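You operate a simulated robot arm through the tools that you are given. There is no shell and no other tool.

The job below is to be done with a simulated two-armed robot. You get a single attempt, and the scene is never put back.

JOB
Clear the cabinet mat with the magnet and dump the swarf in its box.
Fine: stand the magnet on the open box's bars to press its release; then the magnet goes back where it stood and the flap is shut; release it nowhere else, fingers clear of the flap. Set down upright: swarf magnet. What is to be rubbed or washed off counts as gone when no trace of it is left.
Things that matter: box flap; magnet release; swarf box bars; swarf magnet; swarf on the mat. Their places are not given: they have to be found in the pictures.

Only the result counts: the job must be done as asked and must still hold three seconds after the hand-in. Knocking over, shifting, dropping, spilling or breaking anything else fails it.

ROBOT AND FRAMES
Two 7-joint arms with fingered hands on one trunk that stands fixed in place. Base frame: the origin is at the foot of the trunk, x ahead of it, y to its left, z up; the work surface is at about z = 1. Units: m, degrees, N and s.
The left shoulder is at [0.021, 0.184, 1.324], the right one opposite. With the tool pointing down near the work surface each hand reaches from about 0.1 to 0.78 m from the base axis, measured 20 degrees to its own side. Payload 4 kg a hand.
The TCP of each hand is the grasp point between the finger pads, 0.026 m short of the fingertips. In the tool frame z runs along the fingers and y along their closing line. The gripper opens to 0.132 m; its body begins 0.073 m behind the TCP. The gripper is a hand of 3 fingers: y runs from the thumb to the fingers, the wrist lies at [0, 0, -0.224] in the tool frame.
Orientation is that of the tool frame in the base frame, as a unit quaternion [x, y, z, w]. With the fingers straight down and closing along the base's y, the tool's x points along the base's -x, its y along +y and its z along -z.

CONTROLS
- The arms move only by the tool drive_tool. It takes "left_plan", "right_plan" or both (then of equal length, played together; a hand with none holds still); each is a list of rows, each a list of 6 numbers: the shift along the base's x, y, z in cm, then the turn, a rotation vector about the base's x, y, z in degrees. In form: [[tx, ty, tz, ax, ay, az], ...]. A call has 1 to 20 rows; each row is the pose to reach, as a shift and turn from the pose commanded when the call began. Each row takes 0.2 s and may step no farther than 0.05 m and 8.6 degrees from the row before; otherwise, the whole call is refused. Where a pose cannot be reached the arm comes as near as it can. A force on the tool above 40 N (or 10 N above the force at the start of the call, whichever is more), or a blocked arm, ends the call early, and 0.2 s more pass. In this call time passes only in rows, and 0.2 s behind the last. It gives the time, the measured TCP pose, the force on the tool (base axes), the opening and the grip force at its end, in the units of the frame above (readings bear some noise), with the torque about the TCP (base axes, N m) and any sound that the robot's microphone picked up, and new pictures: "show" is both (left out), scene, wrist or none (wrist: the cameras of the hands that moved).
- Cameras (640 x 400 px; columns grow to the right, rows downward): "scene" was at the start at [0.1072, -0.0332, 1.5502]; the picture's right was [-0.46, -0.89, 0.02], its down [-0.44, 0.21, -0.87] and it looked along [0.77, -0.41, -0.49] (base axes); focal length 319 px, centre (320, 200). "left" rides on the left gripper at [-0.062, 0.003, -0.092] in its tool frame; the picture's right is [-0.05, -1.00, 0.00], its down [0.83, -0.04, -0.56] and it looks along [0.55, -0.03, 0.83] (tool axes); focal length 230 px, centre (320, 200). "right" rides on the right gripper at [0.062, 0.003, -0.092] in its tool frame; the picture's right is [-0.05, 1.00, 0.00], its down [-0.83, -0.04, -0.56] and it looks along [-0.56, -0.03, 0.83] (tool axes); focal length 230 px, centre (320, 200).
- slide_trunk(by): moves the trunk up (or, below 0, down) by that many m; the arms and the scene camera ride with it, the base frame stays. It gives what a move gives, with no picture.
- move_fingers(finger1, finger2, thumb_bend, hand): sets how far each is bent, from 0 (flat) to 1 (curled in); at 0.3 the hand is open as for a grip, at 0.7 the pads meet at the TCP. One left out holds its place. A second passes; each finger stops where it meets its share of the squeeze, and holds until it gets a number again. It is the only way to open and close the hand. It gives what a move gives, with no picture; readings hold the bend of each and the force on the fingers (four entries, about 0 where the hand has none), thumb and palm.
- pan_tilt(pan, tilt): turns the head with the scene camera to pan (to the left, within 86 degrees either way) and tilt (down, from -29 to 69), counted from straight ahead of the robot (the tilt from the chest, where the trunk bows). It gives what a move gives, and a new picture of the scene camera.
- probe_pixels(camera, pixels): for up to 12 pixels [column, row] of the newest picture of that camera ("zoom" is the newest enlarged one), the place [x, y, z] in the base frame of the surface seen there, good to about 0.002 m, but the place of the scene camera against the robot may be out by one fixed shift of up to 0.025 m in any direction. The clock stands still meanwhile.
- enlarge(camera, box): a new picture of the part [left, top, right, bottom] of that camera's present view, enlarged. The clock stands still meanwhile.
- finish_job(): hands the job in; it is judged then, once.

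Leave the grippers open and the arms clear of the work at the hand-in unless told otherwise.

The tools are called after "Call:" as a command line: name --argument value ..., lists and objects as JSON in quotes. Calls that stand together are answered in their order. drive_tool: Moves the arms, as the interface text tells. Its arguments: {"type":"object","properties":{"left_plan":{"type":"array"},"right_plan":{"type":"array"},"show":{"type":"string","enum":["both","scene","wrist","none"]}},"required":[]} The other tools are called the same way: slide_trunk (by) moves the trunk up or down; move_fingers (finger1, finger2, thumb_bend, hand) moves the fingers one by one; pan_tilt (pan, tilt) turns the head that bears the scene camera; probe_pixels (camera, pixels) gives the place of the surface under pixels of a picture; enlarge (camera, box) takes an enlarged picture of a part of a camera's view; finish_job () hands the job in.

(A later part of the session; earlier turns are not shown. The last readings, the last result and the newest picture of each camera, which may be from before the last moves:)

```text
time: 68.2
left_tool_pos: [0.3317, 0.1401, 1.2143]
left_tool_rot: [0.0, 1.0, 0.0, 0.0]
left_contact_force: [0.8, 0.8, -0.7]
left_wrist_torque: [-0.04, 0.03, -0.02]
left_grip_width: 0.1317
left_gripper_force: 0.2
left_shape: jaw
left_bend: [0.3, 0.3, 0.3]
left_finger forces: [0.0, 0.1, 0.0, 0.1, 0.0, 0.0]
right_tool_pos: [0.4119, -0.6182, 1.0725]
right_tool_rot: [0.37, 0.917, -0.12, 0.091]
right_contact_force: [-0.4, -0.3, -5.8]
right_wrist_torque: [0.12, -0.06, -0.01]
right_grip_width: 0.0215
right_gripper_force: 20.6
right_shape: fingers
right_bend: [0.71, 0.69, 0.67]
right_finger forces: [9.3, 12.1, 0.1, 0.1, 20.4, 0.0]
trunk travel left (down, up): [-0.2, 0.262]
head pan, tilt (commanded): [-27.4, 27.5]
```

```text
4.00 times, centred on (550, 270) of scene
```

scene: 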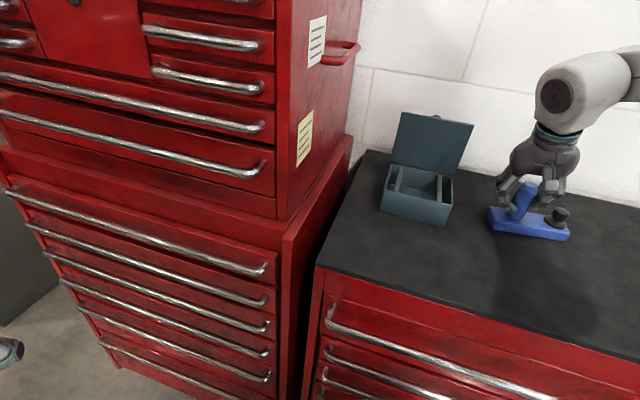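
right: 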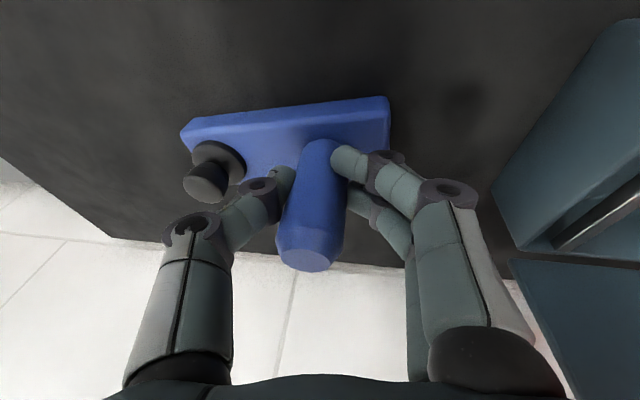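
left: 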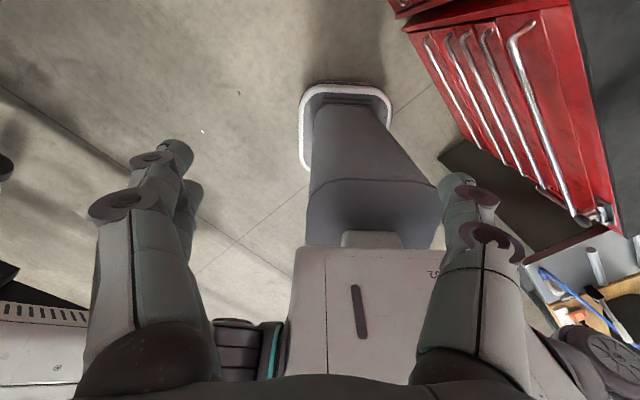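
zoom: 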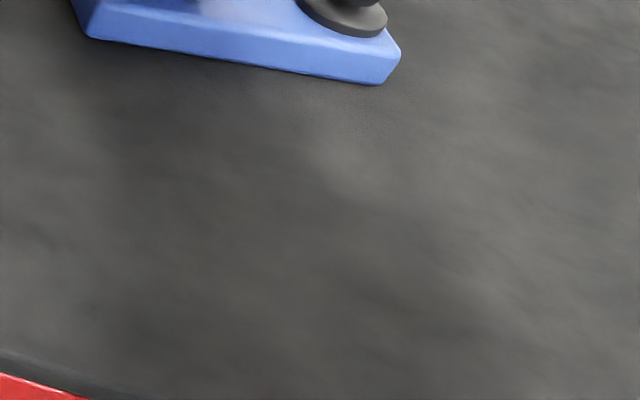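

The mat is clean. I'll lift the magnet 9 cm, then carry it sideways to above the box, keeping it in front of the standing flap.

Call:
drive_tool --right_plan '[[0, 0, 1.5, 0, 0, 0], [0, 0, 4, 0, 0, 0], [0, 0, 7, 0, 0, 0], [0, 0, 9.5, 0, 0, 0], [2.4, 2.7, 9.5, 0, 0, 0], [4.9, 5.4, 9.5, 0, 0, 0], [7.3, 8.1, 9.5, 0, 0, 0], [9.7, 10.7, 9.5, 0, 0, 0]]' --show "both"

Call:
enlarge --camera "right" --box '[160, 80, 400, 230]'

Call:
probe_pixels --camera "zoom" --pixels '[[75, 125], [150, 125], [200, 115], [250, 110], [300, 110], [400, 100], [500, 100], [590, 95], [590, 120], [240, 200], [250, 180], [590, 150]]'

```text
time: 70.0
left_tool_pos: [0.3325, 0.141, 1.2126]
left_tool_rot: [0.0, 1.0, 0.0, -0.001]
left_contact_force: [0.5, -0.2, 0.2]
left_wrist_torque: [-0.05, 0.0, -0.03]
left_grip_width: 0.1316
left_gripper_force: 0.0
left_shape: jaw
left_bend: [0.3, 0.3, 0.3]
left_finger forces: [0.1, 0.0, 0.1, 0.1, 0.0, 0.0]
right_tool_pos: [0.5111, -0.5123, 1.1671]
right_tool_rot: [0.37, 0.917, -0.12, 0.091]
right_contact_force: [-0.4, 0.7, -6.7]
right_wrist_torque: [0.23, -0.08, -0.02]
right_grip_width: 0.0216
right_gripper_force: 20.8
right_shape: fingers
right_bend: [0.71, 0.68, 0.67]
right_finger forces: [11.1, 11.3, 0.1, 0.1, 19.6, 0.0]
trunk travel left (down, up): [-0.2, 0.262]
head pan, tilt (commanded): [-27.4, 27.5]
```

scene: 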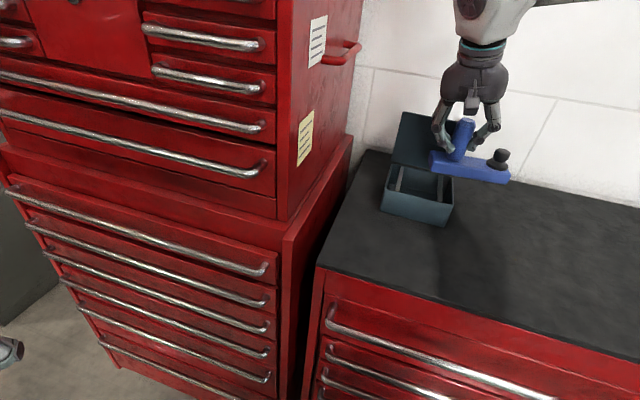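
right: 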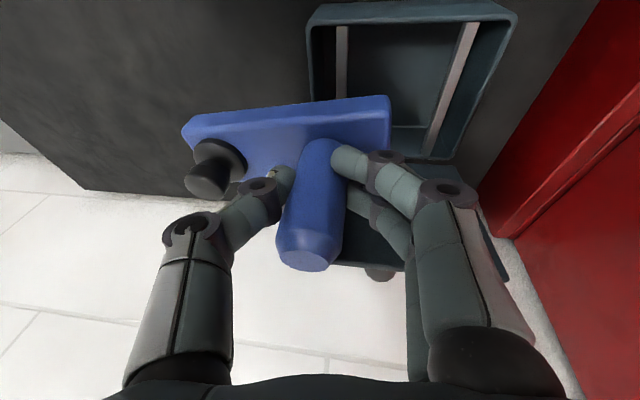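

```text
2.67 times, centred on (280, 155) of right
```

zoom: 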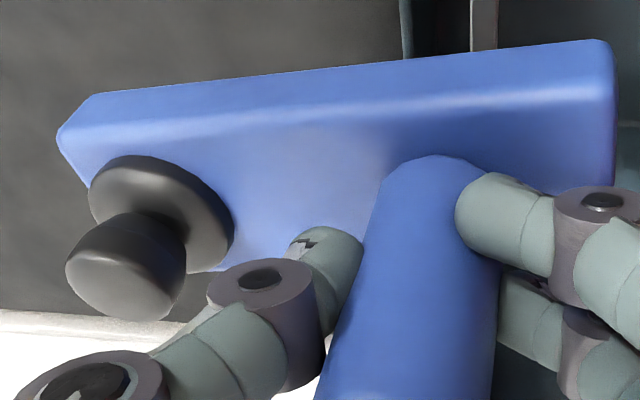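

```text
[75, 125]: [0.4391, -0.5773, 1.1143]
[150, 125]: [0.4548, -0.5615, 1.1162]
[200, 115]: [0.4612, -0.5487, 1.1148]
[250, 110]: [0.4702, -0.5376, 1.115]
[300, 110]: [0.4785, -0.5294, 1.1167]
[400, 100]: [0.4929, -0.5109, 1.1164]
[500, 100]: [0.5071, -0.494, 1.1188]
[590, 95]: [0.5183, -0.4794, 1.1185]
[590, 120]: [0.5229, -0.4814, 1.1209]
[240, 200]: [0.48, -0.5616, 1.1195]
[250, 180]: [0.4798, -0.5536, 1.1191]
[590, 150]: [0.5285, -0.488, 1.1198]
```

The block seems to have yawed a few degrees in the grip during the sweep. I'll measure it along the front face edge.

Call:
probe_pixels --camera "zoom" --pixels '[[120, 100], [200, 92], [300, 82], [400, 72], [500, 62], [580, 54], [110, 110], [570, 75], [130, 310], [150, 270], [215, 225], [100, 200]]'

Call:
probe_pixels --camera "right" --pixels '[[308, 262], [308, 240], [305, 250], [312, 18], [515, 10], [343, 60], [343, 30], [460, 60], [450, 90], [440, 120], [320, 90], [480, 150]]'

```text
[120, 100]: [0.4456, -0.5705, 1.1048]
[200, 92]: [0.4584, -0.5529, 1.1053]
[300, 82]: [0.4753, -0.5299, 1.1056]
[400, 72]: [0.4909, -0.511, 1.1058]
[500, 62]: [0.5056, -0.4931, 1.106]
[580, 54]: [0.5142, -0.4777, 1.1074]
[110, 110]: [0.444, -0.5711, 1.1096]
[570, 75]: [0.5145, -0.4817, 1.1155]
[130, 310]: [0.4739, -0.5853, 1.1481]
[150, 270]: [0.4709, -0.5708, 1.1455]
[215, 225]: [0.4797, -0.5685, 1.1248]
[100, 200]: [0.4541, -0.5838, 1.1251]
```

```text
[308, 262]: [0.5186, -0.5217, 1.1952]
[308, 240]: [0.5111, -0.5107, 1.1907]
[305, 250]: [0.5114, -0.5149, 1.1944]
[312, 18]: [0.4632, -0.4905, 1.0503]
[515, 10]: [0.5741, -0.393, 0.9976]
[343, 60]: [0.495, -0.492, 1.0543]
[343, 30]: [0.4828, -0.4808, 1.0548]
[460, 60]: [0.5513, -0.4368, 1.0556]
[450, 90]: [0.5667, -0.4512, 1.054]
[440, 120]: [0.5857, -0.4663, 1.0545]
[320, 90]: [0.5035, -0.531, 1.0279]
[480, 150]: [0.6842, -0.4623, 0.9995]
```

The block sits about 7° rotated relative to the box. I'll turn the hand -7° about the post while moving the last 7 cm, so that the block is centred over and parallel to the box.

Call:
drive_tool --right_plan '[[1.7, 1.8, 0, 0, 0, -2.3], [3.4, 3.6, 0, 0, 0, -4.7], [5.06, 5.34, 0, 0, 0, -7]]' --show "both"

Call:
enlarge --camera "right" --box '[160, 80, 400, 230]'

Call:
probe_pixels --camera "zoom" --pixels '[[120, 105], [200, 95], [300, 85], [400, 75], [500, 65], [580, 57], [150, 125], [590, 120], [130, 300], [240, 200], [590, 150], [100, 205]]'

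Call:
enlarge --camera "scene" --box '[360, 80, 540, 240]'

```text
time: 70.8
left_tool_pos: [0.3328, 0.1405, 1.2133]
left_tool_rot: [0.001, 1.0, 0.0, -0.001]
left_contact_force: [0.2, -0.4, -0.2]
left_wrist_torque: [0.0, 0.01, 0.03]
left_grip_width: 0.1321
left_gripper_force: 0.0
left_shape: jaw
left_bend: [0.3, 0.3, 0.3]
left_finger forces: [0.0, 0.1, 0.1, 0.0, 0.0, 0.1]
right_tool_pos: [0.5606, -0.4598, 1.168]
right_tool_rot: [0.426, 0.892, -0.126, 0.084]
right_contact_force: [0.3, -0.4, -7.4]
right_wrist_torque: [0.19, -0.11, 0.0]
right_grip_width: 0.0214
right_gripper_force: 21.1
right_shape: fingers
right_bend: [0.71, 0.68, 0.67]
right_finger forces: [10.7, 11.6, 0.1, 0.0, 19.4, 0.1]
trunk travel left (down, up): [-0.2, 0.262]
head pan, tilt (commanded): [-27.4, 27.5]
```

scene: 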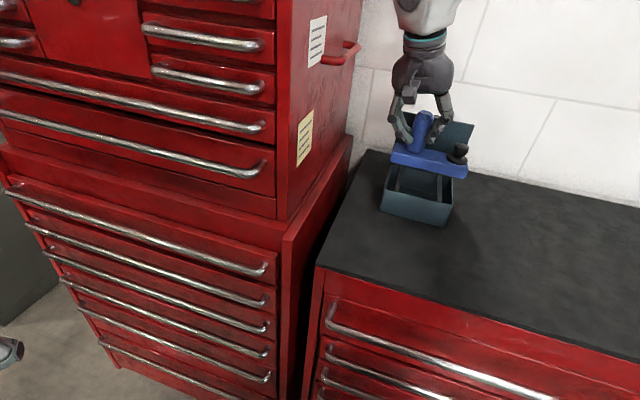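
right: 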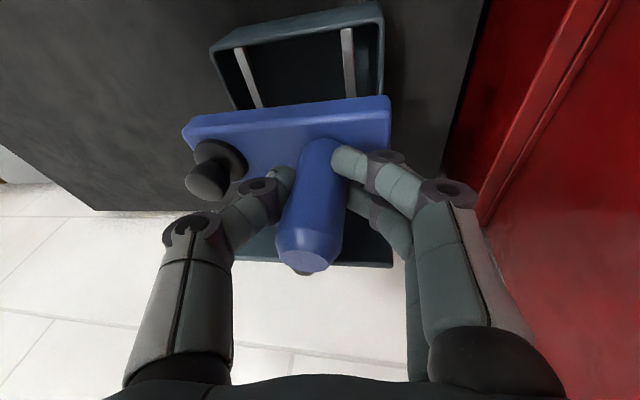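

```text
2.67 times, centred on (280, 155) of right
```

zoom: 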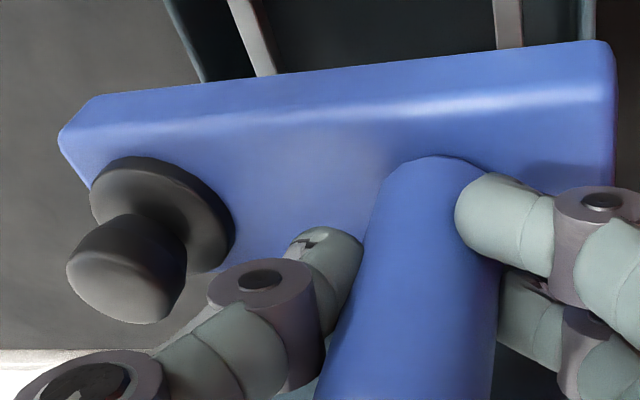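

```text
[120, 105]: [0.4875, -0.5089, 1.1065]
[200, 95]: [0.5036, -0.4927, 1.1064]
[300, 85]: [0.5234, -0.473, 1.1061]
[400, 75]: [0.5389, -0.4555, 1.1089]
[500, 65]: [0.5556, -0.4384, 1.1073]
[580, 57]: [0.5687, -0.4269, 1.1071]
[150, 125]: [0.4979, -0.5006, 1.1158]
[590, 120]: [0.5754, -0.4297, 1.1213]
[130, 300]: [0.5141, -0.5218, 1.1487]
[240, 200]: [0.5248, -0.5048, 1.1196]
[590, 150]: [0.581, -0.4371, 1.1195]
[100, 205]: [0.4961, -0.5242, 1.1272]
```

```text
2.50 times, centred on (450, 160) of scene
```

zoom: 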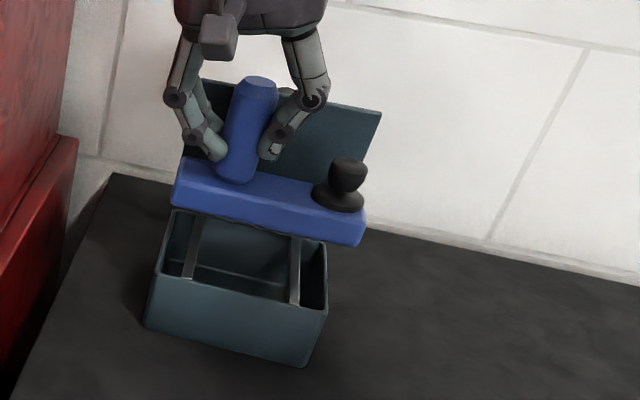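

The block is now parallel and centred over the box (centre about u 0.042, v 0.728), 2–3 cm clear of the flap. I'll lower 3.7 cm and then feel for the bars.

Call:
drive_tool --right_plan '[[0, 0, -1.0, 0, 0, 0], [0, 0, -2.0, 0, 0, 0], [0, 0, -3.0, 0, 0, 0], [0, 0, -3.6, 0, 0, 0]]' --show "both"

Call:
enlarge --camera "scene" --box '[360, 100, 520, 240]'

```text
time: 71.8
left_tool_pos: [0.3308, 0.1408, 1.2136]
left_tool_rot: [0.0, 1.0, 0.0, 0.001]
left_contact_force: [-0.9, -0.2, -0.2]
left_wrist_torque: [0.04, 0.0, 0.02]
left_grip_width: 0.1319
left_gripper_force: 0.0
left_shape: jaw
left_bend: [0.3, 0.3, 0.3]
left_finger forces: [0.0, 0.0, 0.1, 0.1, 0.0, 0.0]
right_tool_pos: [0.5597, -0.4575, 1.1297]
right_tool_rot: [0.426, 0.892, -0.127, 0.084]
right_contact_force: [0.3, 0.3, -7.0]
right_wrist_torque: [0.25, -0.14, 0.0]
right_grip_width: 0.0211
right_gripper_force: 20.7
right_shape: fingers
right_bend: [0.71, 0.68, 0.67]
right_finger forces: [10.7, 11.5, 0.1, 0.0, 19.4, 0.0]
trunk travel left (down, up): [-0.2, 0.262]
head pan, tilt (commanded): [-27.4, 27.5]
```

scene: 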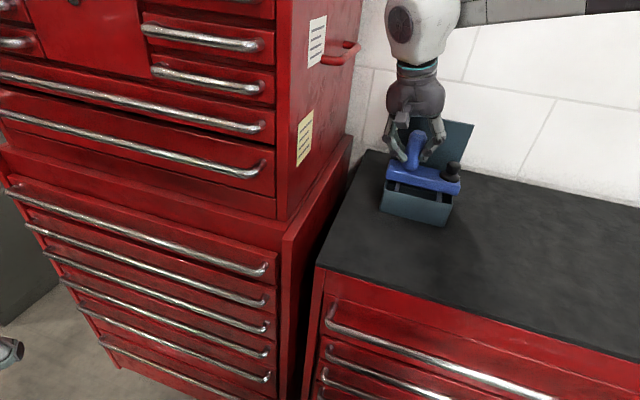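
right: 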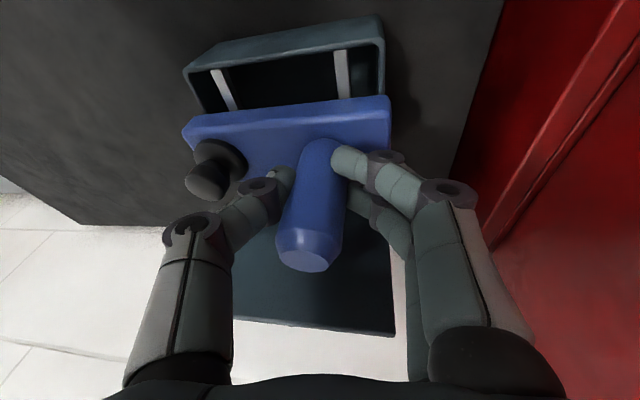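

```text
2.86 times, centred on (440, 170) of scene
```

zoom: 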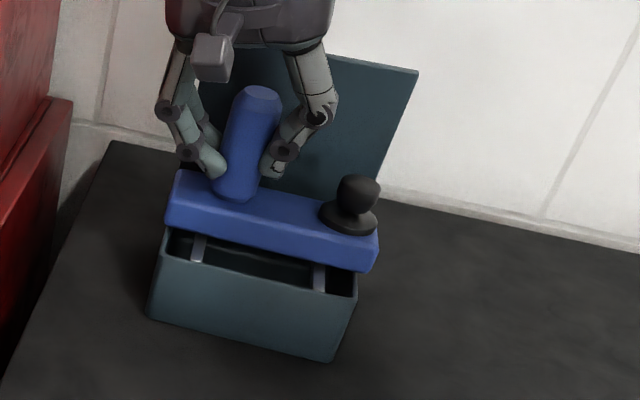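

Nicely aligned over the bars. I'll lower in small steps, watching the force.

Call:
drive_tool --right_plan '[[0, 0, -0.15, 0, 0, 0], [0, 0, -0.3, 0, 0, 0], [0, 0, -0.4, 0, 0, 0]]' --show "none"

```text
time: 72.7
left_tool_pos: [0.3319, 0.1408, 1.2145]
left_tool_rot: [0.0, 1.0, 0.0, 0.001]
left_contact_force: [-0.1, -0.2, 0.0]
left_wrist_torque: [0.01, 0.0, 0.0]
left_grip_width: 0.1319
left_gripper_force: 0.1
left_shape: jaw
left_bend: [0.3, 0.3, 0.3]
left_finger forces: [0.0, 0.0, 0.0, 0.0, 0.0, 0.0]
right_tool_pos: [0.5601, -0.4563, 1.127]
right_tool_rot: [0.425, 0.892, -0.125, 0.085]
right_contact_force: [-0.1, 0.8, -4.2]
right_wrist_torque: [0.1, -0.07, -0.06]
right_grip_width: 0.0211
right_gripper_force: 20.5
right_shape: fingers
right_bend: [0.71, 0.68, 0.67]
right_finger forces: [9.0, 12.0, 0.1, 0.0, 19.2, 0.1]
trunk travel left (down, up): [-0.2, 0.262]
head pan, tilt (commanded): [-27.4, 27.5]
```

Contact has begun (force dropped to -4 N). I'll go down 1 mm more so the bars carry the weight.

Call:
drive_tool --right_plan '[[0, 0, -0.08, 0, 0, 0], [0, 0, -0.13, 0, 0, 0]]' --show "both"

Call:
enlarge --camera "scene" --box '[360, 100, 520, 240]'

Call:
enlarge --camera "right" --box '[160, 80, 400, 230]'

Call:
probe_pixels --camera "zoom" --pixels '[[120, 105], [200, 95], [400, 75], [580, 57], [150, 125], [590, 120], [130, 300], [240, 200], [590, 150], [300, 130], [500, 110], [100, 205]]'

```text
time: 73.2
left_tool_pos: [0.3297, 0.1409, 1.2144]
left_tool_rot: [0.0, 1.0, 0.0, 0.0]
left_contact_force: [-0.8, 0.1, -0.4]
left_wrist_torque: [-0.01, 0.02, 0.0]
left_grip_width: 0.1315
left_gripper_force: 0.2
left_shape: jaw
left_bend: [0.3, 0.3, 0.3]
left_finger forces: [0.0, 0.0, 0.1, 0.0, 0.0, 0.0]
right_tool_pos: [0.5583, -0.4556, 1.1268]
right_tool_rot: [0.425, 0.892, -0.125, 0.085]
right_contact_force: [-0.3, 0.1, 1.7]
right_wrist_torque: [0.07, -0.09, -0.01]
right_grip_width: 0.0213
right_gripper_force: 20.5
right_shape: fingers
right_bend: [0.71, 0.68, 0.67]
right_finger forces: [9.7, 12.0, 0.0, 0.0, 19.8, 0.0]
trunk travel left (down, up): [-0.2, 0.262]
head pan, tilt (commanded): [-27.4, 27.5]
```

scene: 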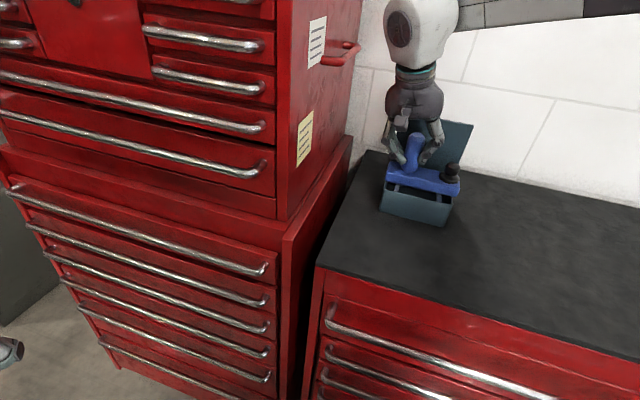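
right: 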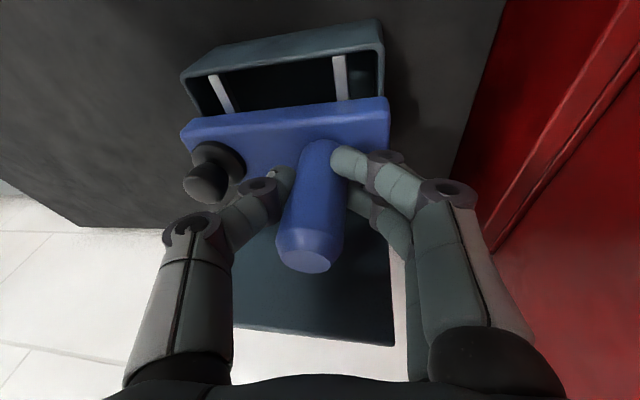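

```text
2.86 times, centred on (440, 170) of scene
```

zoom: 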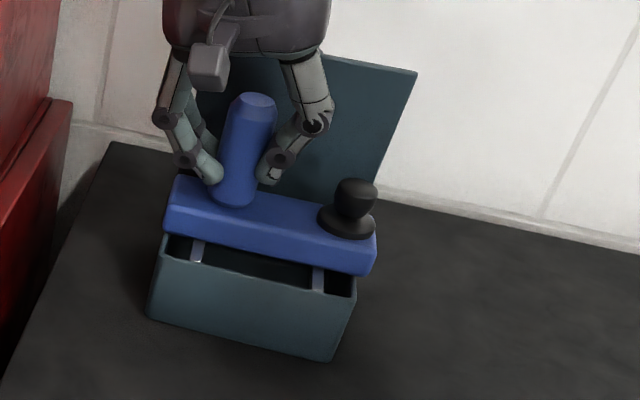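

```text
2.67 times, centred on (280, 155) of right
```

zoom: 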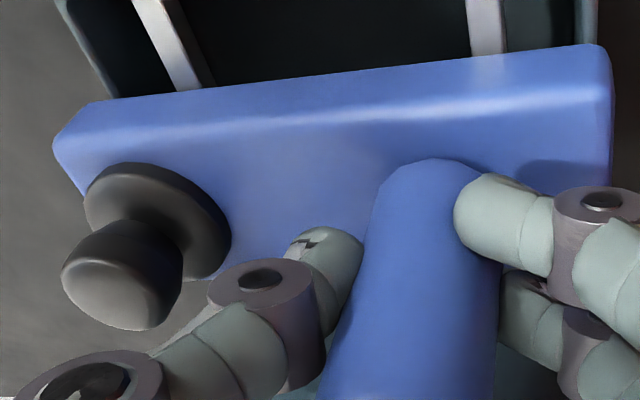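

```text
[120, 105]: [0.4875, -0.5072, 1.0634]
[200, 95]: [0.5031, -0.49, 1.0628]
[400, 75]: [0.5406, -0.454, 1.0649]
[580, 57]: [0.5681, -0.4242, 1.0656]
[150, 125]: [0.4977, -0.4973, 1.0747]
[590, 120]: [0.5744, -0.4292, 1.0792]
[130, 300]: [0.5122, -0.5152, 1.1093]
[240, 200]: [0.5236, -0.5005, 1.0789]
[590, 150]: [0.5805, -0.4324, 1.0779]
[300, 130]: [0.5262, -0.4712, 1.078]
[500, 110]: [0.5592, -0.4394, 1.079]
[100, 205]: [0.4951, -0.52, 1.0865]
```

The magnet is standing level on the bars (bottom ≈1.0555), carrying its own weight. I'll let go with a small opening, keeping the thumb away from the release knob.

Call:
move_fingers --hand "right" --finger1 0.57 --finger2 0.57 --thumb_bend 0.57

Call:
enlarge --camera "right" --box '[140, 80, 460, 280]'

```text
time: 74.2
left_tool_pos: [0.3315, 0.1411, 1.2138]
left_tool_rot: [0.001, 1.0, 0.0, 0.0]
left_contact_force: [0.2, -0.7, 0.3]
left_wrist_torque: [0.02, 0.01, 0.03]
left_grip_width: 0.1319
left_gripper_force: 0.1
left_shape: jaw
left_bend: [0.3, 0.3, 0.3]
left_finger forces: [0.0, 0.0, 0.1, 0.0, 0.0, 0.0]
right_tool_pos: [0.5604, -0.4568, 1.125]
right_tool_rot: [0.425, 0.892, -0.126, 0.085]
right_contact_force: [-0.3, 0.4, -0.2]
right_wrist_torque: [-0.03, 0.02, 0.02]
right_grip_width: 0.0471
right_gripper_force: 0.0
right_shape: fingers
right_bend: [0.56, 0.56, 0.56]
right_finger forces: [0.0, 0.0, 0.1, 0.1, 0.0, 0.0]
trunk travel left (down, up): [-0.2, 0.262]
head pan, tilt (commanded): [-27.4, 27.5]
```

```text
2.00 times, centred on (300, 180) of right
```

zoom: 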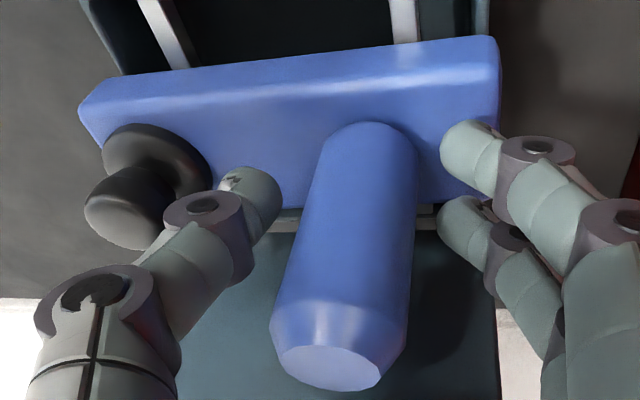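

Released cleanly, with the thumb clear of the black knob. I'll rise straight up 8.5 cm, clear of the post top.

Call:
drive_tool --right_plan '[[0, 0, 1.5, 0, 0, 0], [0, 0, 3.5, 0, 0, 0], [0, 0, 5.5, 0, 0, 0], [0, 0, 7.5, 0, 0, 0], [0, 0, 8.5, 0, 0, 0]]' --show "both"

Call:
enlarge --camera "scene" --box '[360, 80, 520, 240]'

```text
time: 75.5
left_tool_pos: [0.3308, 0.1418, 1.2142]
left_tool_rot: [0.0, 1.0, 0.0, 0.0]
left_contact_force: [0.0, 0.7, -0.1]
left_wrist_torque: [0.01, 0.03, -0.01]
left_grip_width: 0.1319
left_gripper_force: 0.0
left_shape: jaw
left_bend: [0.3, 0.3, 0.3]
left_finger forces: [0.0, 0.1, 0.1, 0.1, 0.0, 0.0]
right_tool_pos: [0.5586, -0.4569, 1.2092]
right_tool_rot: [0.425, 0.892, -0.125, 0.085]
right_contact_force: [0.5, -0.4, -0.4]
right_wrist_torque: [-0.04, 0.0, -0.01]
right_grip_width: 0.0471
right_gripper_force: 0.1
right_shape: fingers
right_bend: [0.56, 0.56, 0.56]
right_finger forces: [0.1, 0.0, 0.0, 0.0, 0.1, 0.0]
trunk travel left (down, up): [-0.2, 0.262]
head pan, tilt (commanded): [-27.4, 27.5]
```

scene: 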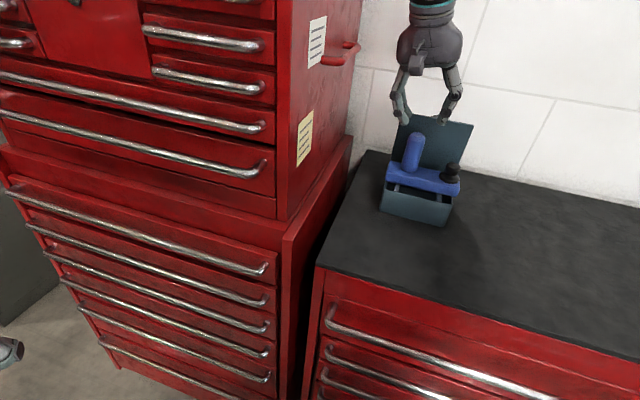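
right: 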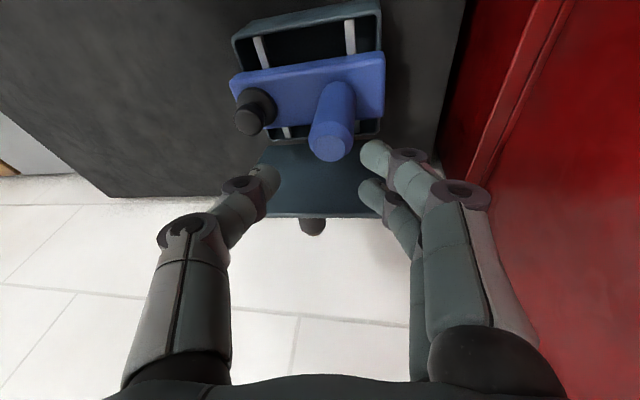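

```text
2.50 times, centred on (440, 160) of scene
```

zoom: 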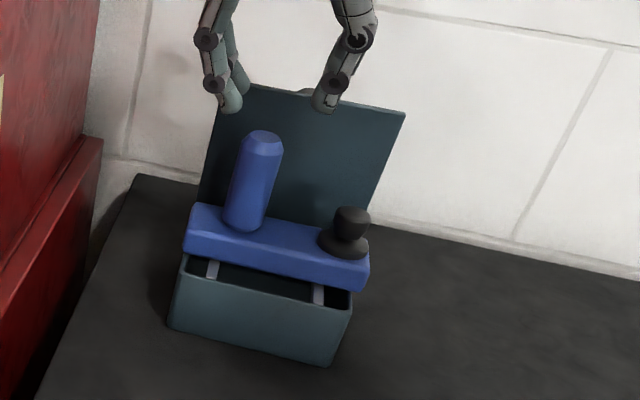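

The magnet stands by itself on the bars. I'll close the fingers into a blunt tip, straighten the hand, and move above the black release knob.

Call:
move_fingers --hand "right" --finger1 0.7 --finger2 0.7 --thumb_bend 0.7

Call:
drive_tool --right_plan '[[-1.9, -1.65, 0, 2.0, -2.0, 2.3], [-3.8, -3.3, 0, 3.9, -3.9, 4.7], [-5.73, -4.95, 0, 5.88, -5.88, 7]]' --show "both"

Call:
enlarge --camera "right" --box '[180, 40, 460, 240]'

```text
time: 76.5
left_tool_pos: [0.3308, 0.1416, 1.2152]
left_tool_rot: [0.0, 1.0, 0.001, -0.001]
left_contact_force: [-0.8, 0.2, 0.4]
left_wrist_torque: [0.03, 0.02, -0.03]
left_grip_width: 0.1316
left_gripper_force: 0.0
left_shape: jaw
left_bend: [0.3, 0.3, 0.3]
left_finger forces: [0.0, 0.0, 0.1, 0.0, 0.0, 0.0]
right_tool_pos: [0.5591, -0.4573, 1.2086]
right_tool_rot: [0.425, 0.892, -0.125, 0.085]
right_contact_force: [0.8, -0.1, -0.7]
right_wrist_torque: [-0.02, -0.02, 0.0]
right_grip_width: 0.0063
right_gripper_force: 0.1
right_shape: fingers
right_bend: [0.7, 0.7, 0.7]
right_finger forces: [0.1, 0.0, 0.0, 0.0, 0.0, 0.0]
trunk travel left (down, up): [-0.2, 0.262]
head pan, tilt (commanded): [-27.4, 27.5]
```

```text
time: 77.2
left_tool_pos: [0.3292, 0.14, 1.2156]
left_tool_rot: [-0.001, 1.0, 0.001, 0.001]
left_contact_force: [0.5, -0.3, -0.3]
left_wrist_torque: [0.0, -0.02, 0.0]
left_grip_width: 0.132
left_gripper_force: 0.1
left_shape: jaw
left_bend: [0.3, 0.3, 0.3]
left_finger forces: [0.0, 0.0, 0.0, 0.0, 0.1, 0.0]
right_tool_pos: [0.5012, -0.5068, 1.2087]
right_tool_rot: [0.379, 0.917, -0.051, 0.116]
right_contact_force: [0.2, -0.3, -0.2]
right_wrist_torque: [0.0, 0.0, -0.01]
right_grip_width: 0.0061
right_gripper_force: 0.0
right_shape: fingers
right_bend: [0.7, 0.7, 0.7]
right_finger forces: [0.1, 0.0, 0.1, 0.0, 0.0, 0.1]
trunk travel left (down, up): [-0.2, 0.262]
head pan, tilt (commanded): [-27.4, 27.5]
```

scene: 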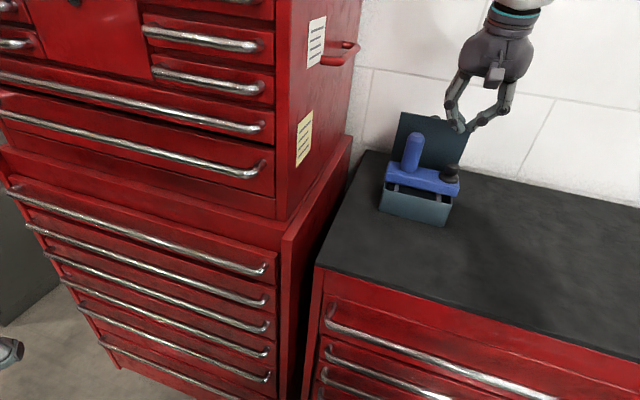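
right: 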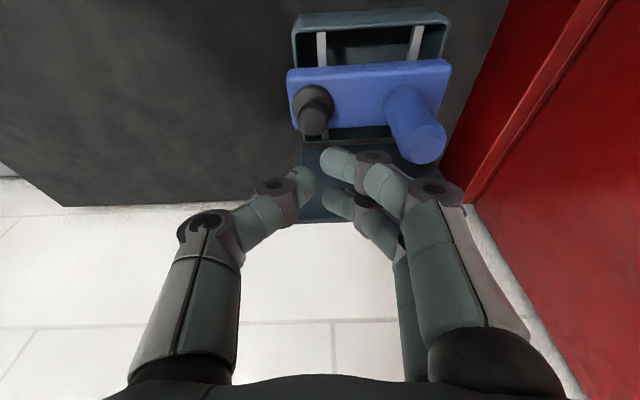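

```text
2.00 times, centred on (320, 140) of right
```

zoom: 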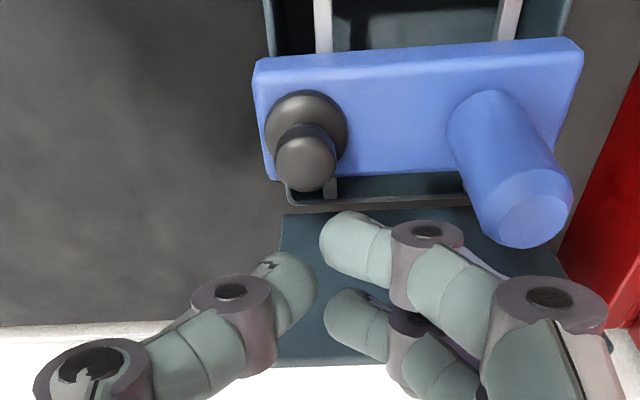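

The release knob is at about (313,120) in the wrist view. I'll probe it and the post to compute the exact press position.

Call:
probe_pixels --camera "right" --pixels '[[312, 122], [312, 116], [318, 122], [306, 122], [313, 128], [425, 148], [421, 140], [295, 75], [445, 68], [292, 95], [440, 105], [350, 100]]'

Call:
probe_pixels --camera "right" --pixels '[[335, 160], [303, 180], [335, 200], [322, 160], [312, 185], [350, 165], [325, 205], [380, 160], [430, 190], [445, 200], [460, 200], [330, 215]]'

```text
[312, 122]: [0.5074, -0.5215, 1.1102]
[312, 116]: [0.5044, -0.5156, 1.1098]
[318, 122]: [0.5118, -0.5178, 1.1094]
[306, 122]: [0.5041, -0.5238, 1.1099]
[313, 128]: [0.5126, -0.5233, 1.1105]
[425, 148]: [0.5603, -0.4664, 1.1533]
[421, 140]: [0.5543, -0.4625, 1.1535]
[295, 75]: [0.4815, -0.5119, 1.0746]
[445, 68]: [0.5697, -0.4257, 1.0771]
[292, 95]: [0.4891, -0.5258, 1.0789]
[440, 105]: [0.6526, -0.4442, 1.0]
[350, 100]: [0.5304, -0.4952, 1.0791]
```

```text
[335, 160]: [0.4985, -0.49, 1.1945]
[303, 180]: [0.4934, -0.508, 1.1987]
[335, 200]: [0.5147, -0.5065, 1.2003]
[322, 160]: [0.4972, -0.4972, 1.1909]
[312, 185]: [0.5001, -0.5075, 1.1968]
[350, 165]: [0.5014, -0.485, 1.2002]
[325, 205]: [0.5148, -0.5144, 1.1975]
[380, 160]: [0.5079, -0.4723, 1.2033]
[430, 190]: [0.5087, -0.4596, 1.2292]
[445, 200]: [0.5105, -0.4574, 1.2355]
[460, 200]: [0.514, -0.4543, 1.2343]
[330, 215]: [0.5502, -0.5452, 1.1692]
```

Release centre is u≈-0.008, v≈0.727, top z≈1.110. I'll shift the fingertip cluster over it and lower to about 1 cm above.

Call:
drive_tool --right_plan '[[0.53, -1.24, -1.0, 0, 0, 0], [0.53, -1.24, -3.0, 0, 0, 0], [0.53, -1.24, -5.0, 0, 0, 0], [0.53, -1.24, -5.8, 0, 0, 0]]' --show "both"

Call:
enlarge --camera "right" --box '[180, 80, 460, 280]'

Call:
enlarge --camera "scene" --box '[370, 90, 530, 230]'

```text
time: 78.2
left_tool_pos: [0.3317, 0.1421, 1.2149]
left_tool_rot: [0.0, 1.0, 0.001, 0.0]
left_contact_force: [0.1, 0.4, 0.8]
left_wrist_torque: [0.02, 0.0, 0.01]
left_grip_width: 0.132
left_gripper_force: 0.1
left_shape: jaw
left_bend: [0.3, 0.3, 0.3]
left_finger forces: [0.0, 0.0, 0.1, 0.0, 0.0, 0.1]
right_tool_pos: [0.5074, -0.5178, 1.153]
right_tool_rot: [0.38, 0.916, -0.052, 0.116]
right_contact_force: [0.4, 0.6, -1.2]
right_wrist_torque: [-0.06, -0.03, -0.01]
right_grip_width: 0.0063
right_gripper_force: 0.1
right_shape: fingers
right_bend: [0.7, 0.7, 0.7]
right_finger forces: [0.0, 0.0, 0.0, 0.0, 0.0, 0.2]
trunk travel left (down, up): [-0.2, 0.262]
head pan, tilt (commanded): [-27.4, 27.5]
```

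scene: 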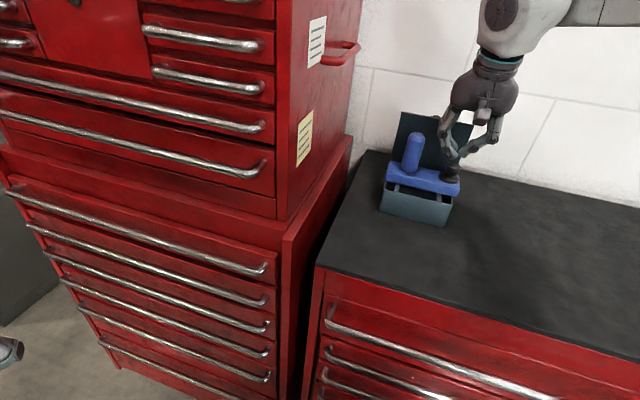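
right: 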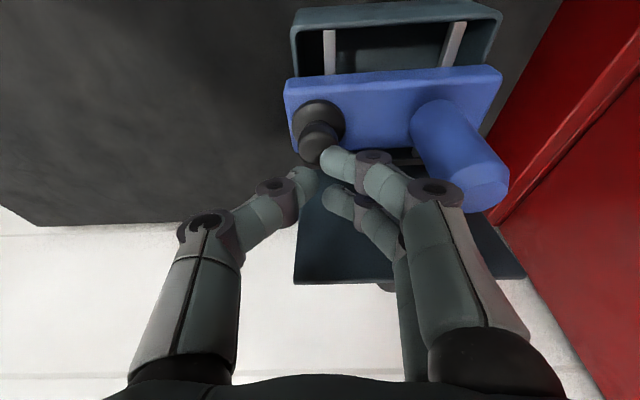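

```text
2.00 times, centred on (320, 180) of right
```

zoom: 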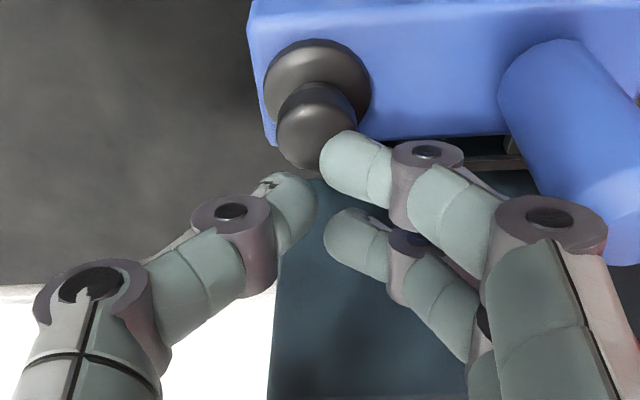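

```text
2.86 times, centred on (450, 160) of scene
```

zoom: 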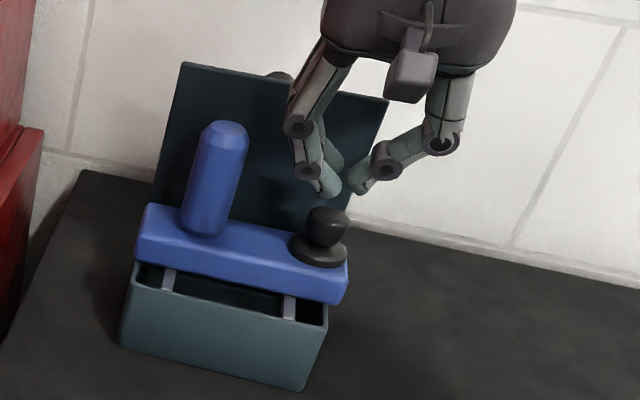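

The fingertips are right over the release knob. I'll lower slowly to contact.

Call:
drive_tool --right_plan '[[0, 0, -0.5, 0, 0, 0], [0, 0, -0.8, 0, 0, 0], [0, 0, -1.0, 0, 0, 0]]' --show "wrist"

Call:
enlarge --camera "scene" --box '[390, 100, 510, 210]'

```text
time: 79.0
left_tool_pos: [0.3311, 0.1403, 1.2143]
left_tool_rot: [0.0, 1.0, 0.0, -0.001]
left_contact_force: [0.1, -0.3, 1.1]
left_wrist_torque: [0.0, 0.01, 0.01]
left_grip_width: 0.1318
left_gripper_force: 0.1
left_shape: jaw
left_bend: [0.3, 0.3, 0.3]
left_finger forces: [0.0, 0.1, 0.0, 0.0, 0.0, 0.0]
right_tool_pos: [0.5073, -0.519, 1.1433]
right_tool_rot: [0.379, 0.917, -0.053, 0.116]
right_contact_force: [-0.5, -0.5, -0.2]
right_wrist_torque: [0.04, 0.03, 0.01]
right_grip_width: 0.0061
right_gripper_force: 0.0
right_shape: fingers
right_bend: [0.7, 0.7, 0.7]
right_finger forces: [0.0, 0.0, 0.0, 0.0, 0.0, 0.0]
trunk travel left (down, up): [-0.2, 0.262]
head pan, tilt (commanded): [-27.4, 27.5]
```

right: 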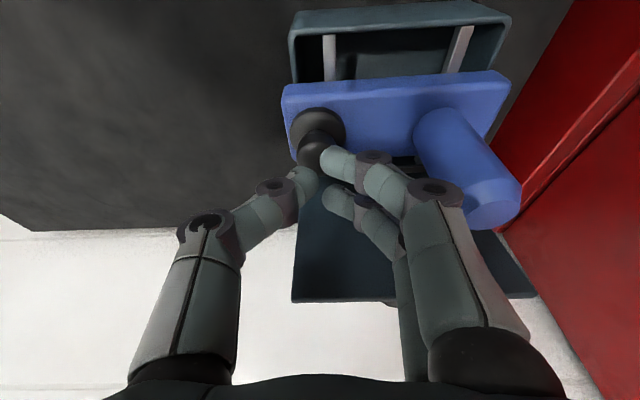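

```text
3.64 times, centred on (450, 155) of scene
```

zoom: 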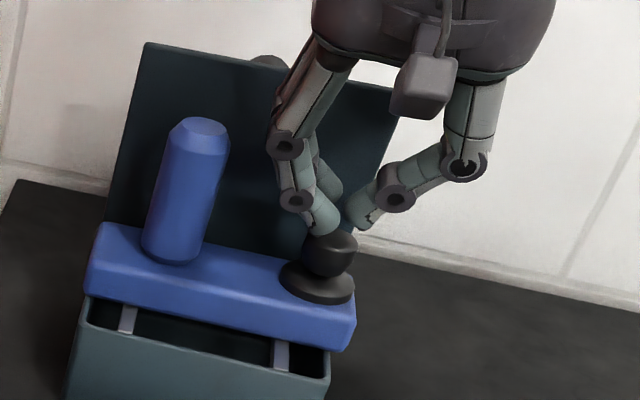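

Almost touching. I'll continue down in 1.5 mm steps.

Call:
drive_tool --right_plan '[[0, 0, -0.15, 0, 0, 0], [0, 0, -0.3, 0, 0, 0], [0, 0, -0.45, 0, 0, 0]]' --show "none"

```text
time: 79.8
left_tool_pos: [0.3309, 0.1418, 1.2146]
left_tool_rot: [0.001, 1.0, 0.0, 0.0]
left_contact_force: [0.7, -0.1, -0.4]
left_wrist_torque: [-0.05, -0.04, 0.0]
left_grip_width: 0.1319
left_gripper_force: 0.1
left_shape: jaw
left_bend: [0.3, 0.3, 0.3]
left_finger forces: [0.0, 0.1, 0.1, 0.0, 0.0, 0.1]
right_tool_pos: [0.5088, -0.519, 1.1385]
right_tool_rot: [0.38, 0.916, -0.052, 0.116]
right_contact_force: [-0.1, 1.3, 1.3]
right_wrist_torque: [0.07, 0.04, -0.02]
right_grip_width: 0.0058
right_gripper_force: 0.3
right_shape: fingers
right_bend: [0.7, 0.7, 0.7]
right_finger forces: [1.0, 0.0, 0.0, 0.0, 0.0, 0.0]
trunk travel left (down, up): [-0.2, 0.262]
head pan, tilt (commanded): [-27.4, 27.5]
```

Finger 1 has touched the knob (1 N). Now I'll press gently further in 1 mm steps.

Call:
drive_tool --right_plan '[[0, 0, -0.1, 0, 0, 0], [0, 0, -0.2, 0, 0, 0], [0, 0, -0.3, 0, 0, 0]]' --show "scene"

Call:
enlarge --camera "scene" --box '[390, 100, 510, 210]'

```text
time: 80.7
left_tool_pos: [0.3308, 0.1415, 1.2151]
left_tool_rot: [0.0, 1.0, -0.001, 0.0]
left_contact_force: [-0.1, -0.2, -1.2]
left_wrist_torque: [0.0, 0.01, 0.01]
left_grip_width: 0.1322
left_gripper_force: 0.0
left_shape: jaw
left_bend: [0.3, 0.3, 0.3]
left_finger forces: [0.1, 0.0, 0.1, 0.0, 0.0, 0.0]
right_tool_pos: [0.5071, -0.5198, 1.1353]
right_tool_rot: [0.38, 0.916, -0.053, 0.116]
right_contact_force: [0.3, 0.5, 1.4]
right_wrist_torque: [0.01, -0.02, 0.0]
right_grip_width: 0.0056
right_gripper_force: 0.7
right_shape: fingers
right_bend: [0.7, 0.7, 0.7]
right_finger forces: [1.7, 0.0, 0.0, 0.0, 0.0, 0.0]
trunk travel left (down, up): [-0.2, 0.262]
head pan, tilt (commanded): [-27.4, 27.5]
```

scene: 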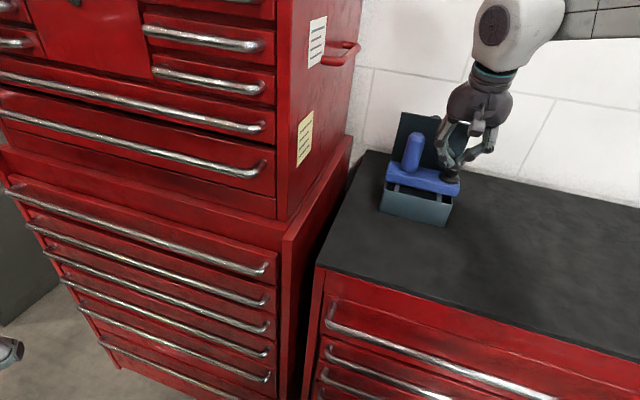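

```text
3.64 times, centred on (450, 155) of scene
```

zoom: 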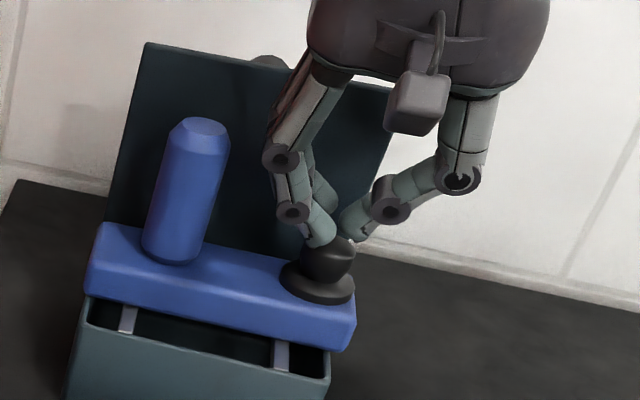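

The knob yields with a light spring (1.7 N). I'll press on a few more millimetres.

Call:
drive_tool --right_plan '[[0, 0, -0.1, 0, 0, 0], [0, 0, -0.2, 0, 0, 0], [0, 0, -0.3, 0, 0, 0], [0, 0, -0.4, 0, 0, 0]]' --show "none"

Call:
enlarge --camera "scene" --box '[390, 100, 510, 210]'

```text
time: 81.7
left_tool_pos: [0.3303, 0.1412, 1.2154]
left_tool_rot: [0.0, 1.0, 0.0, 0.0]
left_contact_force: [-0.5, -1.0, 0.3]
left_wrist_torque: [-0.01, 0.03, -0.03]
left_grip_width: 0.132
left_gripper_force: 0.1
left_shape: jaw
left_bend: [0.3, 0.3, 0.3]
left_finger forces: [0.0, 0.1, 0.1, 0.0, 0.0, 0.0]
right_tool_pos: [0.5065, -0.5186, 1.1317]
right_tool_rot: [0.38, 0.916, -0.053, 0.116]
right_contact_force: [1.6, 0.3, 3.1]
right_wrist_torque: [0.04, -0.02, 0.04]
right_grip_width: 0.0049
right_gripper_force: 1.8
right_shape: fingers
right_bend: [0.7, 0.7, 0.7]
right_finger forces: [3.4, 0.1, 0.0, 0.0, 0.0, 0.1]
trunk travel left (down, up): [-0.2, 0.262]
head pan, tilt (commanded): [-27.4, 27.5]
heard: click
```

```text
3.64 times, centred on (450, 155) of scene
```

zoom: 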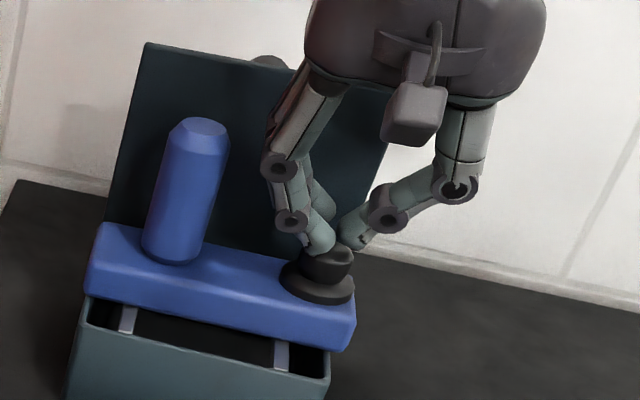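

I heard the click. I'll hold for a second so everything drops, then lift straight up.

Call:
drive_tool --right_plan '[[0, 0, -0.05, 0, 0, 0], [0, 0, -0.05, 0, 0, 0], [0, 0, -0.05, 0, 0, 0], [0, 0, -0.05, 0, 0, 0], [0, 0, 0.5, 0, 0, 0], [0, 0, 2, 0, 0, 0], [0, 0, 4.5, 0, 0, 0], [0, 0, 7.5, 0, 0, 0]]' --show "both"

Call:
enlarge --camera "scene" --box '[370, 100, 530, 240]'

Call:
enlarge --camera "right" --box '[220, 0, 460, 150]'

```text
time: 83.5
left_tool_pos: [0.3313, 0.1418, 1.2151]
left_tool_rot: [0.0, 1.0, 0.0, 0.0]
left_contact_force: [0.2, -0.3, -1.3]
left_wrist_torque: [-0.01, 0.01, 0.03]
left_grip_width: 0.132
left_gripper_force: 0.0
left_shape: jaw
left_bend: [0.3, 0.3, 0.3]
left_finger forces: [0.1, 0.0, 0.2, 0.0, 0.0, 0.0]
right_tool_pos: [0.5067, -0.5174, 1.2084]
right_tool_rot: [0.38, 0.916, -0.053, 0.116]
right_contact_force: [0.5, 0.2, -0.2]
right_wrist_torque: [0.02, -0.01, 0.0]
right_grip_width: 0.0056
right_gripper_force: 0.1
right_shape: fingers
right_bend: [0.7, 0.7, 0.7]
right_finger forces: [0.1, 0.0, 0.0, 0.1, 0.1, 0.0]
trunk travel left (down, up): [-0.2, 0.262]
head pan, tilt (commanded): [-27.4, 27.5]
```

scene: 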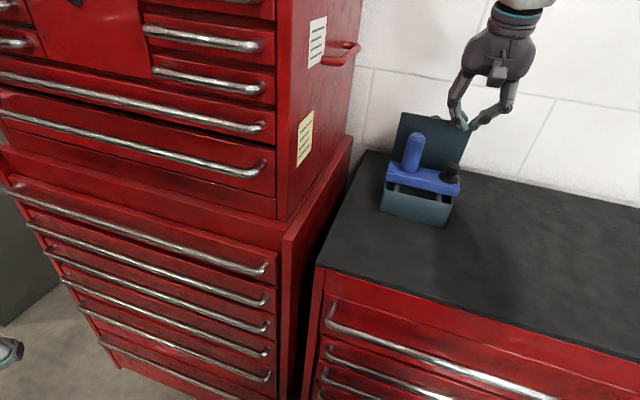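
right: 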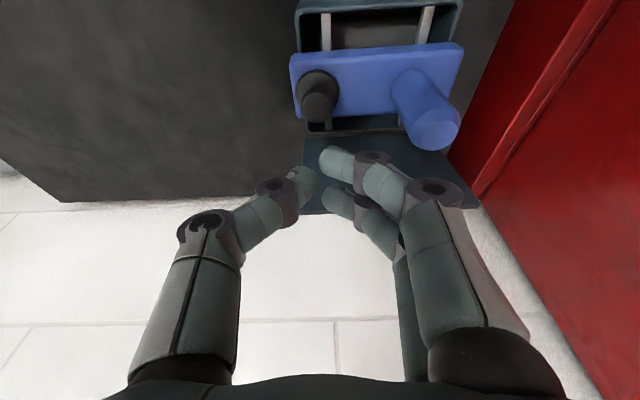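

```text
2.86 times, centred on (450, 170) of scene
```

zoom: 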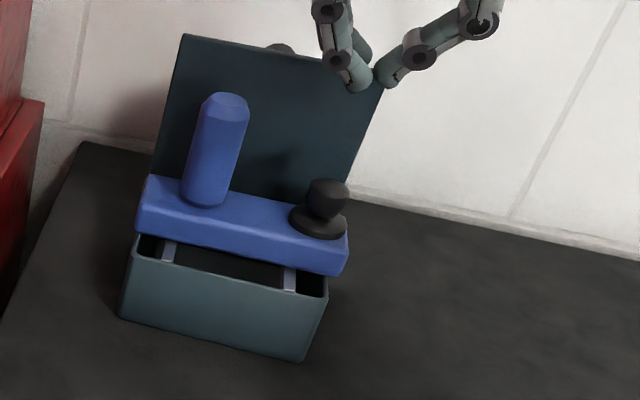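

```text
2.67 times, centred on (340, 75) of right
```

zoom: 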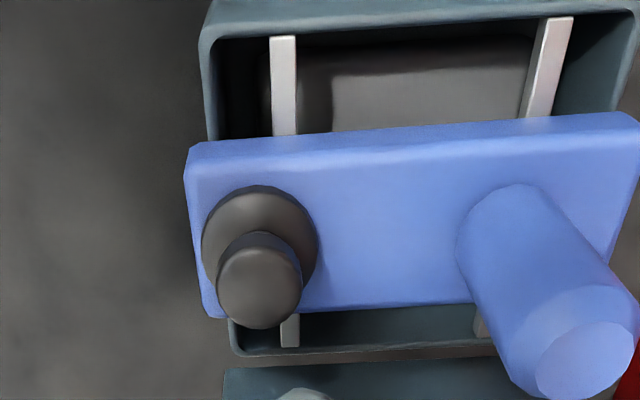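

A grey heap of swarf now lies in the box. Next, pick the magnet up again: I'll probe the post and block position to aim the regrip.

Call:
probe_pixels --camera "right" --pixels '[[437, 133], [440, 125], [425, 120], [395, 95], [445, 100], [420, 100], [318, 106], [293, 62], [458, 48], [300, 115], [372, 110], [455, 75]]'

Call:
move_fingers --hand "right" --finger1 0.5 --finger2 0.5 --thumb_bend 0.5

```text
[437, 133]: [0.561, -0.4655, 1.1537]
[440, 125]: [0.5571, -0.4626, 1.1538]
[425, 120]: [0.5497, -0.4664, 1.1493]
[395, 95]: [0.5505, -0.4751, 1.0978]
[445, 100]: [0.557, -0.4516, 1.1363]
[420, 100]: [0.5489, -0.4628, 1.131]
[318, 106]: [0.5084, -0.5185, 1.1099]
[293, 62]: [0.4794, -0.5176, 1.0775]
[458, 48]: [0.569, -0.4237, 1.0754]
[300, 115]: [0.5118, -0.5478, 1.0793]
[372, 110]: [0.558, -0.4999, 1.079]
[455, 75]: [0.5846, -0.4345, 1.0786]
```

```text
time: 84.5
left_tool_pos: [0.3305, 0.141, 1.2142]
left_tool_rot: [0.001, 1.0, -0.001, 0.001]
left_contact_force: [0.4, -0.1, -1.3]
left_wrist_torque: [0.02, 0.0, 0.01]
left_grip_width: 0.1318
left_gripper_force: 0.0
left_shape: jaw
left_bend: [0.3, 0.3, 0.3]
left_finger forces: [0.0, 0.0, 0.0, 0.0, 0.1, 0.1]
right_tool_pos: [0.5072, -0.5184, 1.2066]
right_tool_rot: [0.38, 0.916, -0.052, 0.115]
right_contact_force: [0.3, -0.3, -0.3]
right_wrist_torque: [-0.04, 0.01, -0.04]
right_grip_width: 0.0673
right_gripper_force: 0.1
right_shape: fingers
right_bend: [0.5, 0.5, 0.5]
right_finger forces: [0.0, 0.0, 0.1, 0.1, 0.0, 0.1]
trunk travel left (down, up): [-0.2, 0.262]
head pan, tilt (commanded): [-27.4, 27.5]
```

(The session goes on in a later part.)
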